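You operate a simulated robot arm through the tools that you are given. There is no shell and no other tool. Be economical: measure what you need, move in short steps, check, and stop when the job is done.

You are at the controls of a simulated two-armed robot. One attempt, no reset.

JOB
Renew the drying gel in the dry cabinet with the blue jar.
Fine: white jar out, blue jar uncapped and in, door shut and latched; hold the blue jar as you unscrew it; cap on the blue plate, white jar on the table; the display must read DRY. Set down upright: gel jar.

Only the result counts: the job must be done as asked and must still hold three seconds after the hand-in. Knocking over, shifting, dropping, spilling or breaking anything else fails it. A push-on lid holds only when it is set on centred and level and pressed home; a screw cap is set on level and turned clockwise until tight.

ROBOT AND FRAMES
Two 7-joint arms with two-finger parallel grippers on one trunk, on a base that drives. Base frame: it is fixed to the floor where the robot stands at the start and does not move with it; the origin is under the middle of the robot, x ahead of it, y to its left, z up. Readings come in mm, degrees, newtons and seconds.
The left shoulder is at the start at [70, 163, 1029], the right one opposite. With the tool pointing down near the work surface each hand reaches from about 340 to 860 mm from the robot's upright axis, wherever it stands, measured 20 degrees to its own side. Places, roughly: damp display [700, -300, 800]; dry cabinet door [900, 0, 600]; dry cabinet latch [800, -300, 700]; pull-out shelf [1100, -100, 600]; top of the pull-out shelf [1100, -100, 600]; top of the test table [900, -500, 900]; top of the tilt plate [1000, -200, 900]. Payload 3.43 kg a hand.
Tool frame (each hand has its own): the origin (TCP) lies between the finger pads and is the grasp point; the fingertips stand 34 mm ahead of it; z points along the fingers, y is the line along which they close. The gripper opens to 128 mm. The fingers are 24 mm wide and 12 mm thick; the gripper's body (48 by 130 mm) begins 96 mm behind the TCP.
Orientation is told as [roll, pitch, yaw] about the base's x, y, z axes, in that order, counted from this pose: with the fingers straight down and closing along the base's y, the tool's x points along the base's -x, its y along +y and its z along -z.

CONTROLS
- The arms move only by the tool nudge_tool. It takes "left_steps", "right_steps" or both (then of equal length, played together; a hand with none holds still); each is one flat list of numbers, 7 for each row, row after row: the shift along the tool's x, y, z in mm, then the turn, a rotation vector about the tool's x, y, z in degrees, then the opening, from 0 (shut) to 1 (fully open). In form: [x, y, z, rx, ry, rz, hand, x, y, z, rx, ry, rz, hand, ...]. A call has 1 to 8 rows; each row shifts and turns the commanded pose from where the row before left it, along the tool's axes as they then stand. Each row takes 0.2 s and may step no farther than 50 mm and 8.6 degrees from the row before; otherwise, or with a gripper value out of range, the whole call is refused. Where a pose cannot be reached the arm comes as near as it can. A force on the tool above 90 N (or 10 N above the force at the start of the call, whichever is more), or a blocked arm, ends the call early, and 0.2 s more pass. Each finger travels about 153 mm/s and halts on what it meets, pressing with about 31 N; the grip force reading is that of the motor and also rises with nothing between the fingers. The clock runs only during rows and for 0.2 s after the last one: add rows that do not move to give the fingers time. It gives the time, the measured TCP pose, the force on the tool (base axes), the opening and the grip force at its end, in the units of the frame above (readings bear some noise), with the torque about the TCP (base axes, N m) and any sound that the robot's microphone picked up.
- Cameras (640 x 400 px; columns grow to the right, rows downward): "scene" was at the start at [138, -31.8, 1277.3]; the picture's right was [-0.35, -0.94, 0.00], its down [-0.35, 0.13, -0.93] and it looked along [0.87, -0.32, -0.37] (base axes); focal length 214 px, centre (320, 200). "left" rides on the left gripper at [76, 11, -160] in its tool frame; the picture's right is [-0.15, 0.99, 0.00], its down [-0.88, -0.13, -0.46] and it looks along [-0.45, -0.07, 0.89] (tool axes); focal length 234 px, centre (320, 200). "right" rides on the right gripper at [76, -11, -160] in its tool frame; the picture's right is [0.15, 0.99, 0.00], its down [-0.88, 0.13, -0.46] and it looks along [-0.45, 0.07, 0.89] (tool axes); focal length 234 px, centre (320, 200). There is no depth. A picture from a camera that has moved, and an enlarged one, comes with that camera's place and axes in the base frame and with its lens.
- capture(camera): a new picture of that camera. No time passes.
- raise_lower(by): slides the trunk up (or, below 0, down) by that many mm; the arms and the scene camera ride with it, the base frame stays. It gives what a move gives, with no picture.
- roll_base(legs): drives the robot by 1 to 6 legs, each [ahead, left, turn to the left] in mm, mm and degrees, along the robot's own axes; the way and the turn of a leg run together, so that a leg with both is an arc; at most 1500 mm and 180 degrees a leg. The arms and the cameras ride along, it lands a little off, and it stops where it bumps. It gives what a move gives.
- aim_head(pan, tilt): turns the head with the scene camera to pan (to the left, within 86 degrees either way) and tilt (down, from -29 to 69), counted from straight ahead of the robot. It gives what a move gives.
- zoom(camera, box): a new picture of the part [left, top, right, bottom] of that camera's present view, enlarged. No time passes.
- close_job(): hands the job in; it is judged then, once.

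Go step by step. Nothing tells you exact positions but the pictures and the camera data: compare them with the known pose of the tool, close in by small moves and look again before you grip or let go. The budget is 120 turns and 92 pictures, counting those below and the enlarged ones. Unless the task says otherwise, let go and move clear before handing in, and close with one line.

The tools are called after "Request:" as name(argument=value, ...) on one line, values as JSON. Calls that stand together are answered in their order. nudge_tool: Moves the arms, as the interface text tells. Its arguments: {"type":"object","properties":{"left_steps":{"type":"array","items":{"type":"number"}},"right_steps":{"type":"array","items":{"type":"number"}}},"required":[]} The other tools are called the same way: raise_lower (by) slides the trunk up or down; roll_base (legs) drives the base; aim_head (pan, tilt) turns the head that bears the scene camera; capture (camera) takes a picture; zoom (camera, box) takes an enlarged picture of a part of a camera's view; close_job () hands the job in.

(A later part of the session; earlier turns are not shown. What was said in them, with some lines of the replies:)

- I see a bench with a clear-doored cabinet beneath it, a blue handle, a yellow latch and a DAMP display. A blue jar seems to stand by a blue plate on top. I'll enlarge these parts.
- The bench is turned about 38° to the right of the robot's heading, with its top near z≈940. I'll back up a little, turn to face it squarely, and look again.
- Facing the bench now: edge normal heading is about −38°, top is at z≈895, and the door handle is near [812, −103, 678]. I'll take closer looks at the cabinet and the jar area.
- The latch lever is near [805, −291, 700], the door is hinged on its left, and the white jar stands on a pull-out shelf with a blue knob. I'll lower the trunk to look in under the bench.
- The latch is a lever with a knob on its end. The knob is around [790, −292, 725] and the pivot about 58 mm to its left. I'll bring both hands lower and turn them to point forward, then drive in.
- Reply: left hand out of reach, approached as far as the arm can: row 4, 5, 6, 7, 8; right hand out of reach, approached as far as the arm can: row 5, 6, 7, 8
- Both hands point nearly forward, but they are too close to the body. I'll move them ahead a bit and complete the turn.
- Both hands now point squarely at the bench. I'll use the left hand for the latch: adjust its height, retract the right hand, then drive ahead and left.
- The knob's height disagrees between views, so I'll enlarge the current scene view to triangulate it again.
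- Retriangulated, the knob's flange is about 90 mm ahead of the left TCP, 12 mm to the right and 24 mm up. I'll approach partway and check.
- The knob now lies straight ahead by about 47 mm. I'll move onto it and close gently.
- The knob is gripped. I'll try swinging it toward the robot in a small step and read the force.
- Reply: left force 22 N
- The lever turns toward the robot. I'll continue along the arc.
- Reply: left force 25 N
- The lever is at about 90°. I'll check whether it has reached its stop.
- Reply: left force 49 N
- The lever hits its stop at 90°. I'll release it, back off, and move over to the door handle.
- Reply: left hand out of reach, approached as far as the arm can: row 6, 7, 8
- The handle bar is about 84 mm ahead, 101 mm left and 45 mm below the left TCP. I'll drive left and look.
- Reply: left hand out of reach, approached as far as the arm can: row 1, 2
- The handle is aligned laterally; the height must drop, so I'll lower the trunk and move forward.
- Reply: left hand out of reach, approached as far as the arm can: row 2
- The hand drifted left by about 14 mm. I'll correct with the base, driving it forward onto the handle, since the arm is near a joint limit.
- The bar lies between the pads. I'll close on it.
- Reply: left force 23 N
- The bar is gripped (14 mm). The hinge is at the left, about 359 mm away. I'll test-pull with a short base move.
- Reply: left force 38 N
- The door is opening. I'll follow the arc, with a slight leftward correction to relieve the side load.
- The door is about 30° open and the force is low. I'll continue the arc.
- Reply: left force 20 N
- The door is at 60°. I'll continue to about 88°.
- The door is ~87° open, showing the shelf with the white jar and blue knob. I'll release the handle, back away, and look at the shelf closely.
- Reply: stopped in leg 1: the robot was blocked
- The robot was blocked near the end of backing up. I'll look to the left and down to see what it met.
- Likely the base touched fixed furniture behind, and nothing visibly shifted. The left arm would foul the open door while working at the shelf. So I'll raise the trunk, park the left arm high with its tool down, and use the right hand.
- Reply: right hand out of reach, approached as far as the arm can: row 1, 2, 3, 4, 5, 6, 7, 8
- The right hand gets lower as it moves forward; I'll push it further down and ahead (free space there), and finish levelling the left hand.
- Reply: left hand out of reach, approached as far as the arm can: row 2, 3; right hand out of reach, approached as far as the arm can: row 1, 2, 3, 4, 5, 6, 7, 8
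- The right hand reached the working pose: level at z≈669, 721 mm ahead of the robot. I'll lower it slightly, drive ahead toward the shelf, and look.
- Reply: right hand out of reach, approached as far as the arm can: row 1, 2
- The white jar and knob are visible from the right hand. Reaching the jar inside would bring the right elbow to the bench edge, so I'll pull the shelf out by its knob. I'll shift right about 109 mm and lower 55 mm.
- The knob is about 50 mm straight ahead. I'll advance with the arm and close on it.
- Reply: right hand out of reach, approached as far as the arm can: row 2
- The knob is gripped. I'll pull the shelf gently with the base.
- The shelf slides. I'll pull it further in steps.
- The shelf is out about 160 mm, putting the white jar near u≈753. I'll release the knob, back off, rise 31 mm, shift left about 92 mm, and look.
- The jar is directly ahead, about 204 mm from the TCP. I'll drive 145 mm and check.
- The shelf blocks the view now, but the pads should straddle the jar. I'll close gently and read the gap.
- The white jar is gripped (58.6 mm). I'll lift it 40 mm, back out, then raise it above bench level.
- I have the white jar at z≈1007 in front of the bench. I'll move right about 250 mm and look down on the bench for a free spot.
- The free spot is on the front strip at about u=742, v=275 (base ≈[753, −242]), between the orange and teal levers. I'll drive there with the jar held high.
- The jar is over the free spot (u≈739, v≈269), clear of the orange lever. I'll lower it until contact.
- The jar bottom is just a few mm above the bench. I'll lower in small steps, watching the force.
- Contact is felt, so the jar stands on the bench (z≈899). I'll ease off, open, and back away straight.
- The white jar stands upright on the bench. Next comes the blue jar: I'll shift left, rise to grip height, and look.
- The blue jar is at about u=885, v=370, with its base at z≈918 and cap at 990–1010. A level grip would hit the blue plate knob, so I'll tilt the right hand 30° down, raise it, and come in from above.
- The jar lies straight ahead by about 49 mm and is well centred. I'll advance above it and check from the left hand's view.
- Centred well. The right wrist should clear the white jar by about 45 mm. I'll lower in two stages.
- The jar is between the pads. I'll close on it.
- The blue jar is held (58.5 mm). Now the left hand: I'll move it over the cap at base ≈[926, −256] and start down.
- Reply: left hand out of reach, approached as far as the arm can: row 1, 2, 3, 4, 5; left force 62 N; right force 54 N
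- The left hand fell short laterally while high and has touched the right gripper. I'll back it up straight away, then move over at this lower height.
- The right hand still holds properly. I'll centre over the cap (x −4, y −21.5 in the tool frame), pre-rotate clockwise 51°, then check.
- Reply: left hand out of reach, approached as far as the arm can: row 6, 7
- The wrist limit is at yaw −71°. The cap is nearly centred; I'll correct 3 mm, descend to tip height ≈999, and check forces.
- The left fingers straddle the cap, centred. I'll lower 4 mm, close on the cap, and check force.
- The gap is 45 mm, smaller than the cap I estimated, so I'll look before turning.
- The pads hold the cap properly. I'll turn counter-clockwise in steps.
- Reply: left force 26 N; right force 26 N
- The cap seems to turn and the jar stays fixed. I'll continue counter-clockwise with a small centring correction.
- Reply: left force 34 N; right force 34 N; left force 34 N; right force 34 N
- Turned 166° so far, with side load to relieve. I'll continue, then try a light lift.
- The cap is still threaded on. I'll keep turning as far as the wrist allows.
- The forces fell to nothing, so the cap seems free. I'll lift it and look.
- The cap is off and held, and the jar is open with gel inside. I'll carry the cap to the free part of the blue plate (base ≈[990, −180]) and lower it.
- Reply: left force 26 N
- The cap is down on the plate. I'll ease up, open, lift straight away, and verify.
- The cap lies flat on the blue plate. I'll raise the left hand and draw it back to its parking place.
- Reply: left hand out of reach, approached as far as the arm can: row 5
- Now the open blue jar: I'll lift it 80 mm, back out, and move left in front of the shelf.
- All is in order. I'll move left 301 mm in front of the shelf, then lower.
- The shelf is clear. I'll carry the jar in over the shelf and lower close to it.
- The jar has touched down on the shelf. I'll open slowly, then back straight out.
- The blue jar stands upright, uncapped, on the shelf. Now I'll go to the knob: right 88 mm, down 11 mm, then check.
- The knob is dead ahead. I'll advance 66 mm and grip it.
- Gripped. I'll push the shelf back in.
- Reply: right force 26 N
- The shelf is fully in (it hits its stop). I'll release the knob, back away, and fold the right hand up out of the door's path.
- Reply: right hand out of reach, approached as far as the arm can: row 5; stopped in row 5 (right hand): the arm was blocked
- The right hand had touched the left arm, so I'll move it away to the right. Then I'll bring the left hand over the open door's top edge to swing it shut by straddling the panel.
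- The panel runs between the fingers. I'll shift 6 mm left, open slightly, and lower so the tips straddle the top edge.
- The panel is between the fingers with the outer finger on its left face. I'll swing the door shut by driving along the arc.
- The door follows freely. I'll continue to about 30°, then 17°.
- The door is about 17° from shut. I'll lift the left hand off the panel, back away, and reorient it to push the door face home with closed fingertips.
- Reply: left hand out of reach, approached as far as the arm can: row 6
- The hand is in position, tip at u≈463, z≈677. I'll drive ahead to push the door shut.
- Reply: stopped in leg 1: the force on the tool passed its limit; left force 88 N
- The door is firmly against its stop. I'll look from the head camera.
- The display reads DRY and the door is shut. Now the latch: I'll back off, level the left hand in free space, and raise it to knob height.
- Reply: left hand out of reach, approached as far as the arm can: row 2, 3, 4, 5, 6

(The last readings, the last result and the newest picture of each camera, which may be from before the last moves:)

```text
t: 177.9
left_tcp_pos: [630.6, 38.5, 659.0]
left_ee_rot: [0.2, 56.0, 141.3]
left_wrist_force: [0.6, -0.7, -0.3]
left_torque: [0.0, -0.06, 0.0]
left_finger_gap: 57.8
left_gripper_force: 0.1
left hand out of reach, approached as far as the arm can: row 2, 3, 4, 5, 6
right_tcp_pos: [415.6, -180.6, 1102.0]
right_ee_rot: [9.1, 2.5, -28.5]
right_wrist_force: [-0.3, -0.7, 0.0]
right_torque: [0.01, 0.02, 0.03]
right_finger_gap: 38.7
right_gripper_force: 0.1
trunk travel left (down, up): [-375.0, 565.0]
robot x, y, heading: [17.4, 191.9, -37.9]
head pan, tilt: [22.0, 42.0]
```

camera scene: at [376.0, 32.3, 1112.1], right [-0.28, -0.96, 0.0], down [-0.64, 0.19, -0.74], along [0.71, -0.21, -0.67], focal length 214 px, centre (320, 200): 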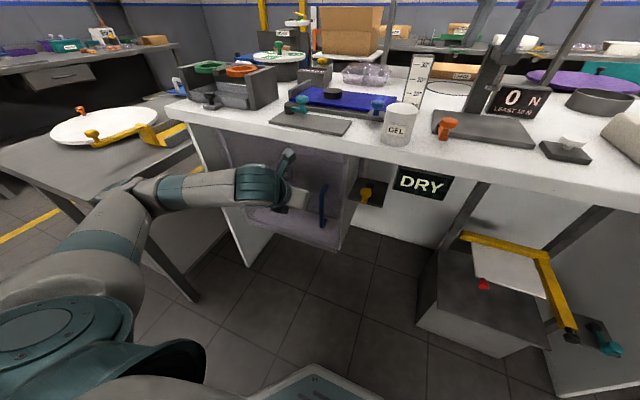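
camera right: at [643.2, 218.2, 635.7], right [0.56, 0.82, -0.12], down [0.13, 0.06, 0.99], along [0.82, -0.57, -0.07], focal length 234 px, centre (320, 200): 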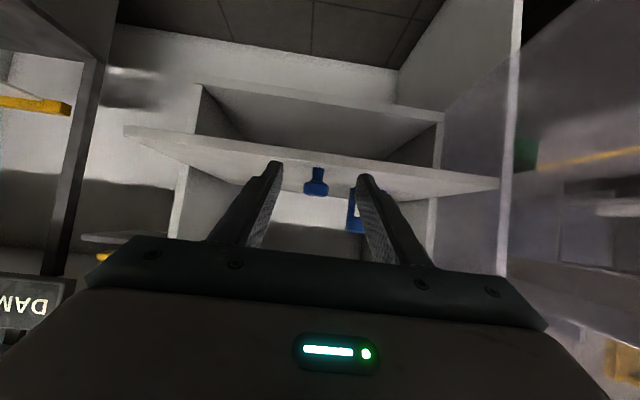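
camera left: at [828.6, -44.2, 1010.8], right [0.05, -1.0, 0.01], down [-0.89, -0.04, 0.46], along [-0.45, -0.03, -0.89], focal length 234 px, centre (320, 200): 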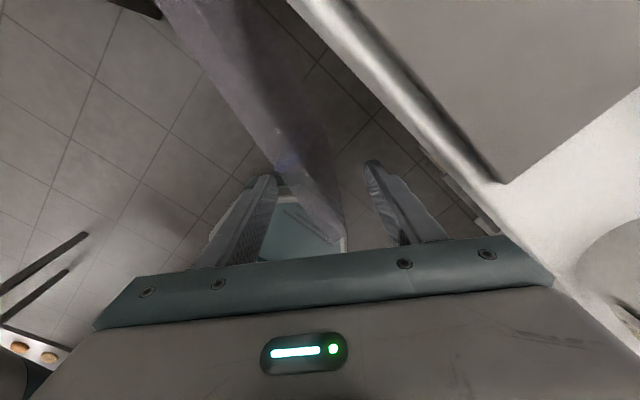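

The left wrist can't level in this flipped posture, so I'll use the right hand for the latch. I'll fold the left hand back and level the right one.

Request:
nudge_tool(left_steps=[0, 0, -25, 0, -7, 0, 0.3, 0, 0, -25, 0, -7, 0, 0.3, 0, 0, -25, 0, -7, 0, 0.3, 0, 0, -25, 0, -7, 0, 0.3, 0, 0, -25, 0, -7, 0, 0.3, 0, 0, -25, 0, -7, 0, 0.3, 0, 0, -25, 0, -7, 0, 0.3, 0, 0, -25, 0, -7, 0, 0.3], right_steps=[0, 0, 0, 4.5, -1.2, 0, 0.4, 0, 0, 0, 4.5, -1.2, 0, 0.4, 0, 0, 0, 0, 0, 4.9, 0.4, 0, 0, 0, 0, 0, 4.9, 0.4, 0, 0, 0, 0, -8.2, 0, 0.4, 0, 0, 10, 0, -8.2, 0, 0.4, 0, 0, 10, 0, -8.2, 0, 0.4, 0, 0, 10, 0, -8.2, 0, 0.4])

Request:
nudge_tool(right_steps=[0, 0, 15, 0, -8.2, 0, 0.4, 0, 0, 15, 0, -8.2, 0, 0.4, 0, 0, 15, 0, -8.2, 0, 0.4, 0, 0, 15, 0, -8.2, 0, 0.4, 0, 0, 15, 0, -8.2, 0, 0.4, 0, 0, 15, 0, -8.2, 0, 0.4, 0, 0, 15, 0, -8.2, 0, 0.4])

```text
t: 179.7
left_tcp_pos: [554.2, 100.3, 823.2]
left_ee_rot: [0.2, 0.0, 141.0]
left_wrist_force: [-0.1, 0.1, 0.3]
left_torque: [0.01, 0.0, 0.0]
left_finger_gap: 38.4
left_gripper_force: 0.0
right_tcp_pos: [421.3, -185.1, 1073.8]
right_ee_rot: [0.2, -32.8, -38.6]
right_wrist_force: [0.3, 0.4, 0.0]
right_torque: [-0.02, 0.01, 0.02]
right_finger_gap: 51.2
right_gripper_force: 0.1
trunk travel left (down, up): [-375.0, 565.0]
robot x, y, heading: [20.6, 192.7, -38.3]
head pan, tilt: [22.0, 42.0]
```

```text
t: 181.3
left_tcp_pos: [554.9, 101.0, 822.4]
left_ee_rot: [0.2, -0.1, 141.0]
left_wrist_force: [-0.3, -0.8, 0.4]
left_torque: [0.03, 0.01, -0.01]
left_finger_gap: 38.5
left_gripper_force: 0.0
right_tcp_pos: [487.4, -238.2, 1019.8]
right_ee_rot: [125.0, -89.9, -163.3]
right_wrist_force: [0.3, 1.0, 0.1]
right_torque: [0.01, -0.01, 0.0]
right_finger_gap: 51.1
right_gripper_force: 0.1
trunk travel left (down, up): [-375.0, 565.0]
robot x, y, heading: [25.0, 191.2, -38.2]
head pan, tilt: [22.0, 42.0]
```

The right hand is level now. I'll lower to knob height and move in front of the latch.

Request:
raise_lower(by=-271)

Request:
roll_base(legs=[[0, 191, 0], [65, 0, 0]])

Request:
capture(camera="right")

```text
t: 184.0
left_tcp_pos: [553.7, 100.4, 551.6]
left_ee_rot: [0.2, -0.1, 141.0]
left_wrist_force: [-0.2, -0.2, 0.2]
left_torque: [0.0, 0.01, 0.0]
left_finger_gap: 38.5
left_gripper_force: 0.0
right_tcp_pos: [487.3, -237.6, 749.1]
right_ee_rot: [124.3, -90.0, -162.7]
right_wrist_force: [-0.4, -0.4, -0.4]
right_torque: [0.0, -0.01, -0.01]
right_finger_gap: 51.0
right_gripper_force: 0.0
trunk travel left (down, up): [-104.0, 836.0]
robot x, y, heading: [18.8, 188.6, -38.1]
head pan, tilt: [22.0, 42.0]
```

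```text
t: 186.2
left_tcp_pos: [727.9, 214.5, 552.3]
left_ee_rot: [0.1, 0.0, 141.1]
left_wrist_force: [0.4, 1.1, -0.8]
left_torque: [-0.02, -0.01, -0.03]
left_finger_gap: 38.5
left_gripper_force: 0.0
right_tcp_pos: [663.2, -124.0, 748.9]
right_ee_rot: [108.3, -89.9, -146.6]
right_wrist_force: [-0.2, -0.2, 0.0]
right_torque: [-0.01, 0.0, -0.05]
right_finger_gap: 51.2
right_gripper_force: 0.0
trunk travel left (down, up): [-104.0, 836.0]
robot x, y, heading: [194.6, 305.8, -38.4]
head pan, tilt: [22.0, 42.0]
```

```text
2 pictures are left
camera right: at [530.2, -33.7, 673.6], right [0.61, 0.78, -0.15], down [-0.28, 0.38, 0.88], along [0.74, -0.5, 0.45], focal length 234 px, centre (320, 200)
```

right: 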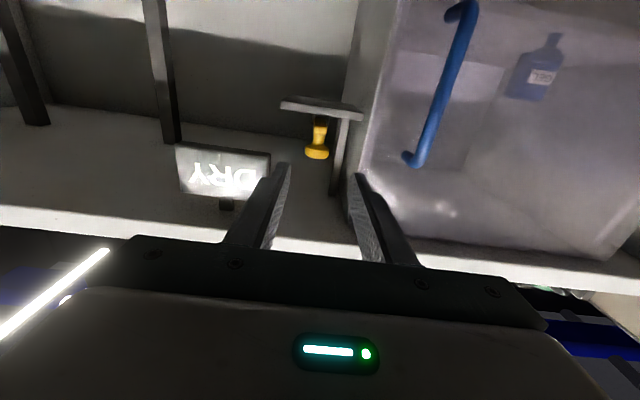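

The knob is 106 mm ahead and 4 mm right, with the height right. I'll move onto it and grip.

Request:
roll_base(legs=[[104, -4, 0]])

Request:
nudge_tool(right_steps=[0, 0, 0, 0, 0, 0, 0.3, 0, 0, 0, 0, 0, 0, 0.15, 0, 0, 0, 0, 0, 0, 0.12, 0, 0, 0, 0, 0, 0, 0.12])

```text
t: 187.4
left_tcp_pos: [810.0, 148.0, 551.2]
left_ee_rot: [0.2, 0.0, 141.2]
left_wrist_force: [0.7, 0.0, 0.6]
left_torque: [-0.03, 0.03, 0.01]
left_finger_gap: 38.7
left_gripper_force: 0.2
right_tcp_pos: [743.4, -190.8, 748.6]
right_ee_rot: [103.2, -89.9, -141.4]
right_wrist_force: [0.2, -0.1, -0.4]
right_torque: [0.0, 0.01, 0.01]
right_finger_gap: 51.0
right_gripper_force: 0.1
trunk travel left (down, up): [-104.0, 836.0]
robot x, y, heading: [276.3, 239.3, -37.7]
head pan, tilt: [22.0, 42.0]
```

```text
t: 188.4
left_tcp_pos: [807.6, 147.2, 551.8]
left_ee_rot: [0.1, 0.0, 141.2]
left_wrist_force: [-0.1, -0.9, -0.2]
left_torque: [0.01, 0.01, 0.01]
left_finger_gap: 38.3
left_gripper_force: 0.0
right_tcp_pos: [742.7, -190.7, 749.2]
right_ee_rot: [96.0, -89.8, -134.4]
right_wrist_force: [-8.3, -6.5, -1.0]
right_torque: [0.05, 0.11, -0.41]
right_finger_gap: 29.1
right_gripper_force: 45.1
trunk travel left (down, up): [-104.0, 836.0]
robot x, y, heading: [276.7, 240.5, -38.2]
head pan, tilt: [22.0, 42.0]
```

The knob is gripped. I'll swing the lever back along its arc to the latched position.

Request:
nudge_tool(right_steps=[0, -8.6, 0.9, 0, 0, 0, 0.12, 0, -8.4, 2.1, 0, 0, 0, 0.12, 0, -8, 3.2, 0, 0, 0, 0.12, 0, -7.5, 4.3, 0, 0, 0, 0.12, 0, -6.8, 5.3, 0, 0, 0, 0.12, 0, -6, 6.2, 0, 0, 0, 0.12])

Request:
nudge_tool(right_steps=[0, -5.1, 7, 0, 0, 0, 0.12, 0, -4.1, 7.6, 0, 0, 0, 0.12, 0, -3, 8.1, 0, 0, 0, 0.12, 0, -1.8, 8.5, 0, 0, 0, 0.12, 0, -0.6, 8.6, 0, 0, 0, 0.12, 0, 0, 3, 0, 0, 0, 0.12])

```text
t: 189.8
left_tcp_pos: [807.8, 147.7, 551.7]
left_ee_rot: [0.2, 0.0, 141.2]
left_wrist_force: [0.0, -0.3, -0.1]
left_torque: [0.04, 0.01, 0.01]
left_finger_gap: 38.4
left_gripper_force: 0.1
right_tcp_pos: [732.4, -240.7, 749.3]
right_ee_rot: [146.3, -89.9, 175.5]
right_wrist_force: [-1.8, 4.5, 1.9]
right_torque: [-0.08, -0.15, 0.35]
right_finger_gap: 28.4
right_gripper_force: 44.8
trunk travel left (down, up): [-104.0, 836.0]
robot x, y, heading: [277.3, 239.7, -37.8]
head pan, tilt: [22.0, 42.0]
```

```text
t: 191.2
left_tcp_pos: [807.4, 146.3, 552.9]
left_ee_rot: [0.1, 0.0, 141.2]
left_wrist_force: [-0.1, 0.2, 0.3]
left_torque: [0.0, -0.02, 0.01]
left_finger_gap: 38.5
left_gripper_force: 0.1
right_tcp_pos: [755.0, -280.2, 748.1]
right_ee_rot: [97.4, -89.8, -135.9]
right_wrist_force: [-19.3, -3.2, -2.2]
right_torque: [0.02, 0.05, 0.59]
right_finger_gap: 28.5
right_gripper_force: 45.0
trunk travel left (down, up): [-104.0, 836.0]
robot x, y, heading: [272.6, 238.7, -38.4]
head pan, tilt: [22.0, 42.0]
```

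The knob is back at its original latched place. I'll press a touch more to confirm the stop, then look.

Request:
nudge_tool(right_steps=[0, 0, 3, 0, 0, 0, 0.12, 0, 0, 3, 0, 0, 0, 0.12])

```text
t: 191.8
left_tcp_pos: [806.5, 147.6, 554.6]
left_ee_rot: [0.2, 0.2, 141.2]
left_wrist_force: [0.7, -0.4, 0.1]
left_torque: [-0.03, 0.03, 0.04]
left_finger_gap: 38.1
left_gripper_force: 0.0
right_tcp_pos: [757.1, -283.9, 749.1]
right_ee_rot: [106.1, -89.8, -144.5]
right_wrist_force: [-44.1, 1.1, -10.9]
right_torque: [0.03, -0.02, 0.03]
right_finger_gap: 29.1
right_gripper_force: 45.3
trunk travel left (down, up): [-104.0, 836.0]
robot x, y, heading: [275.4, 238.4, -38.0]
head pan, tilt: [22.0, 42.0]
```

The lever is at its stop. I'll relieve the load, release, back off, and take a final look.

Request:
nudge_tool(right_steps=[0, 0, -3, 0, 0, 0, 0.12, 0, 0, -1, 0, 0, 0, 0.3, 0, 0, 0, 0, 0, 0, 0.42, 0, 0, 0, 0, 0, 0, 0.42])

Request:
roll_base(legs=[[-170, 0, 0]])

Request:
capture(camera="right")

```text
t: 192.8
left_tcp_pos: [809.4, 148.2, 552.5]
left_ee_rot: [0.2, 0.0, 141.1]
left_wrist_force: [0.0, -0.3, -0.2]
left_torque: [0.0, -0.01, -0.01]
left_finger_gap: 38.4
left_gripper_force: 0.1
right_tcp_pos: [760.0, -278.2, 748.9]
right_ee_rot: [123.0, -90.0, -161.2]
right_wrist_force: [-0.3, 0.3, 0.1]
right_torque: [-0.02, 0.01, -0.01]
right_finger_gap: 53.8
right_gripper_force: 0.0
trunk travel left (down, up): [-104.0, 836.0]
robot x, y, heading: [278.6, 238.0, -37.8]
head pan, tilt: [22.0, 42.0]
```

```text
t: 194.2
left_tcp_pos: [675.4, 252.0, 552.6]
left_ee_rot: [0.2, 0.1, 141.2]
left_wrist_force: [-0.5, 0.1, -0.3]
left_torque: [0.03, 0.02, 0.02]
left_finger_gap: 38.4
left_gripper_force: 0.0
right_tcp_pos: [625.9, -176.0, 748.6]
right_ee_rot: [117.3, -89.9, -155.6]
right_wrist_force: [-0.5, -0.4, 0.0]
right_torque: [0.02, 0.0, 0.03]
right_finger_gap: 54.0
right_gripper_force: 0.1
trunk travel left (down, up): [-104.0, 836.0]
robot x, y, heading: [143.1, 341.1, -38.1]
head pan, tilt: [22.0, 42.0]
```

```text
1 pictures are left
camera right: at [493.2, -85.0, 673.3], right [0.61, 0.78, -0.15], down [-0.28, 0.38, 0.88], along [0.74, -0.5, 0.45], focal length 234 px, centre (320, 200)
```

right: 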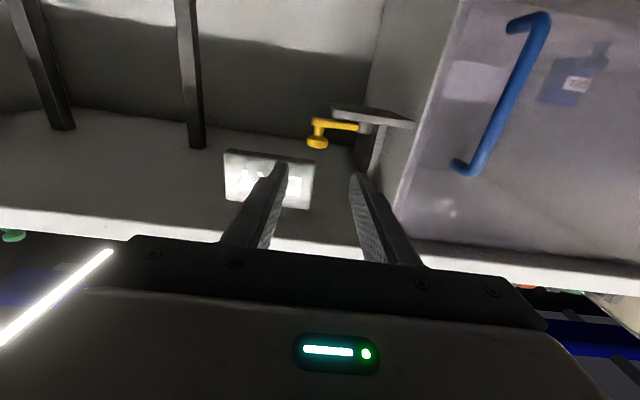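

The lever is back in its latched position, the door is shut with the blue jar inside, and both hands are clear. I'll hand in.

Request:
close_job()

```text
The job is handed in.
```

The gel is renewed and the job is handed in: the uncapped blue jar is in the cabinet, the door is shut and the latch lever is back at its stop. The cap is on the blue plate and the white jar is upright on the bench. The display read DRY once the door was shut; I did not read it again after latching.
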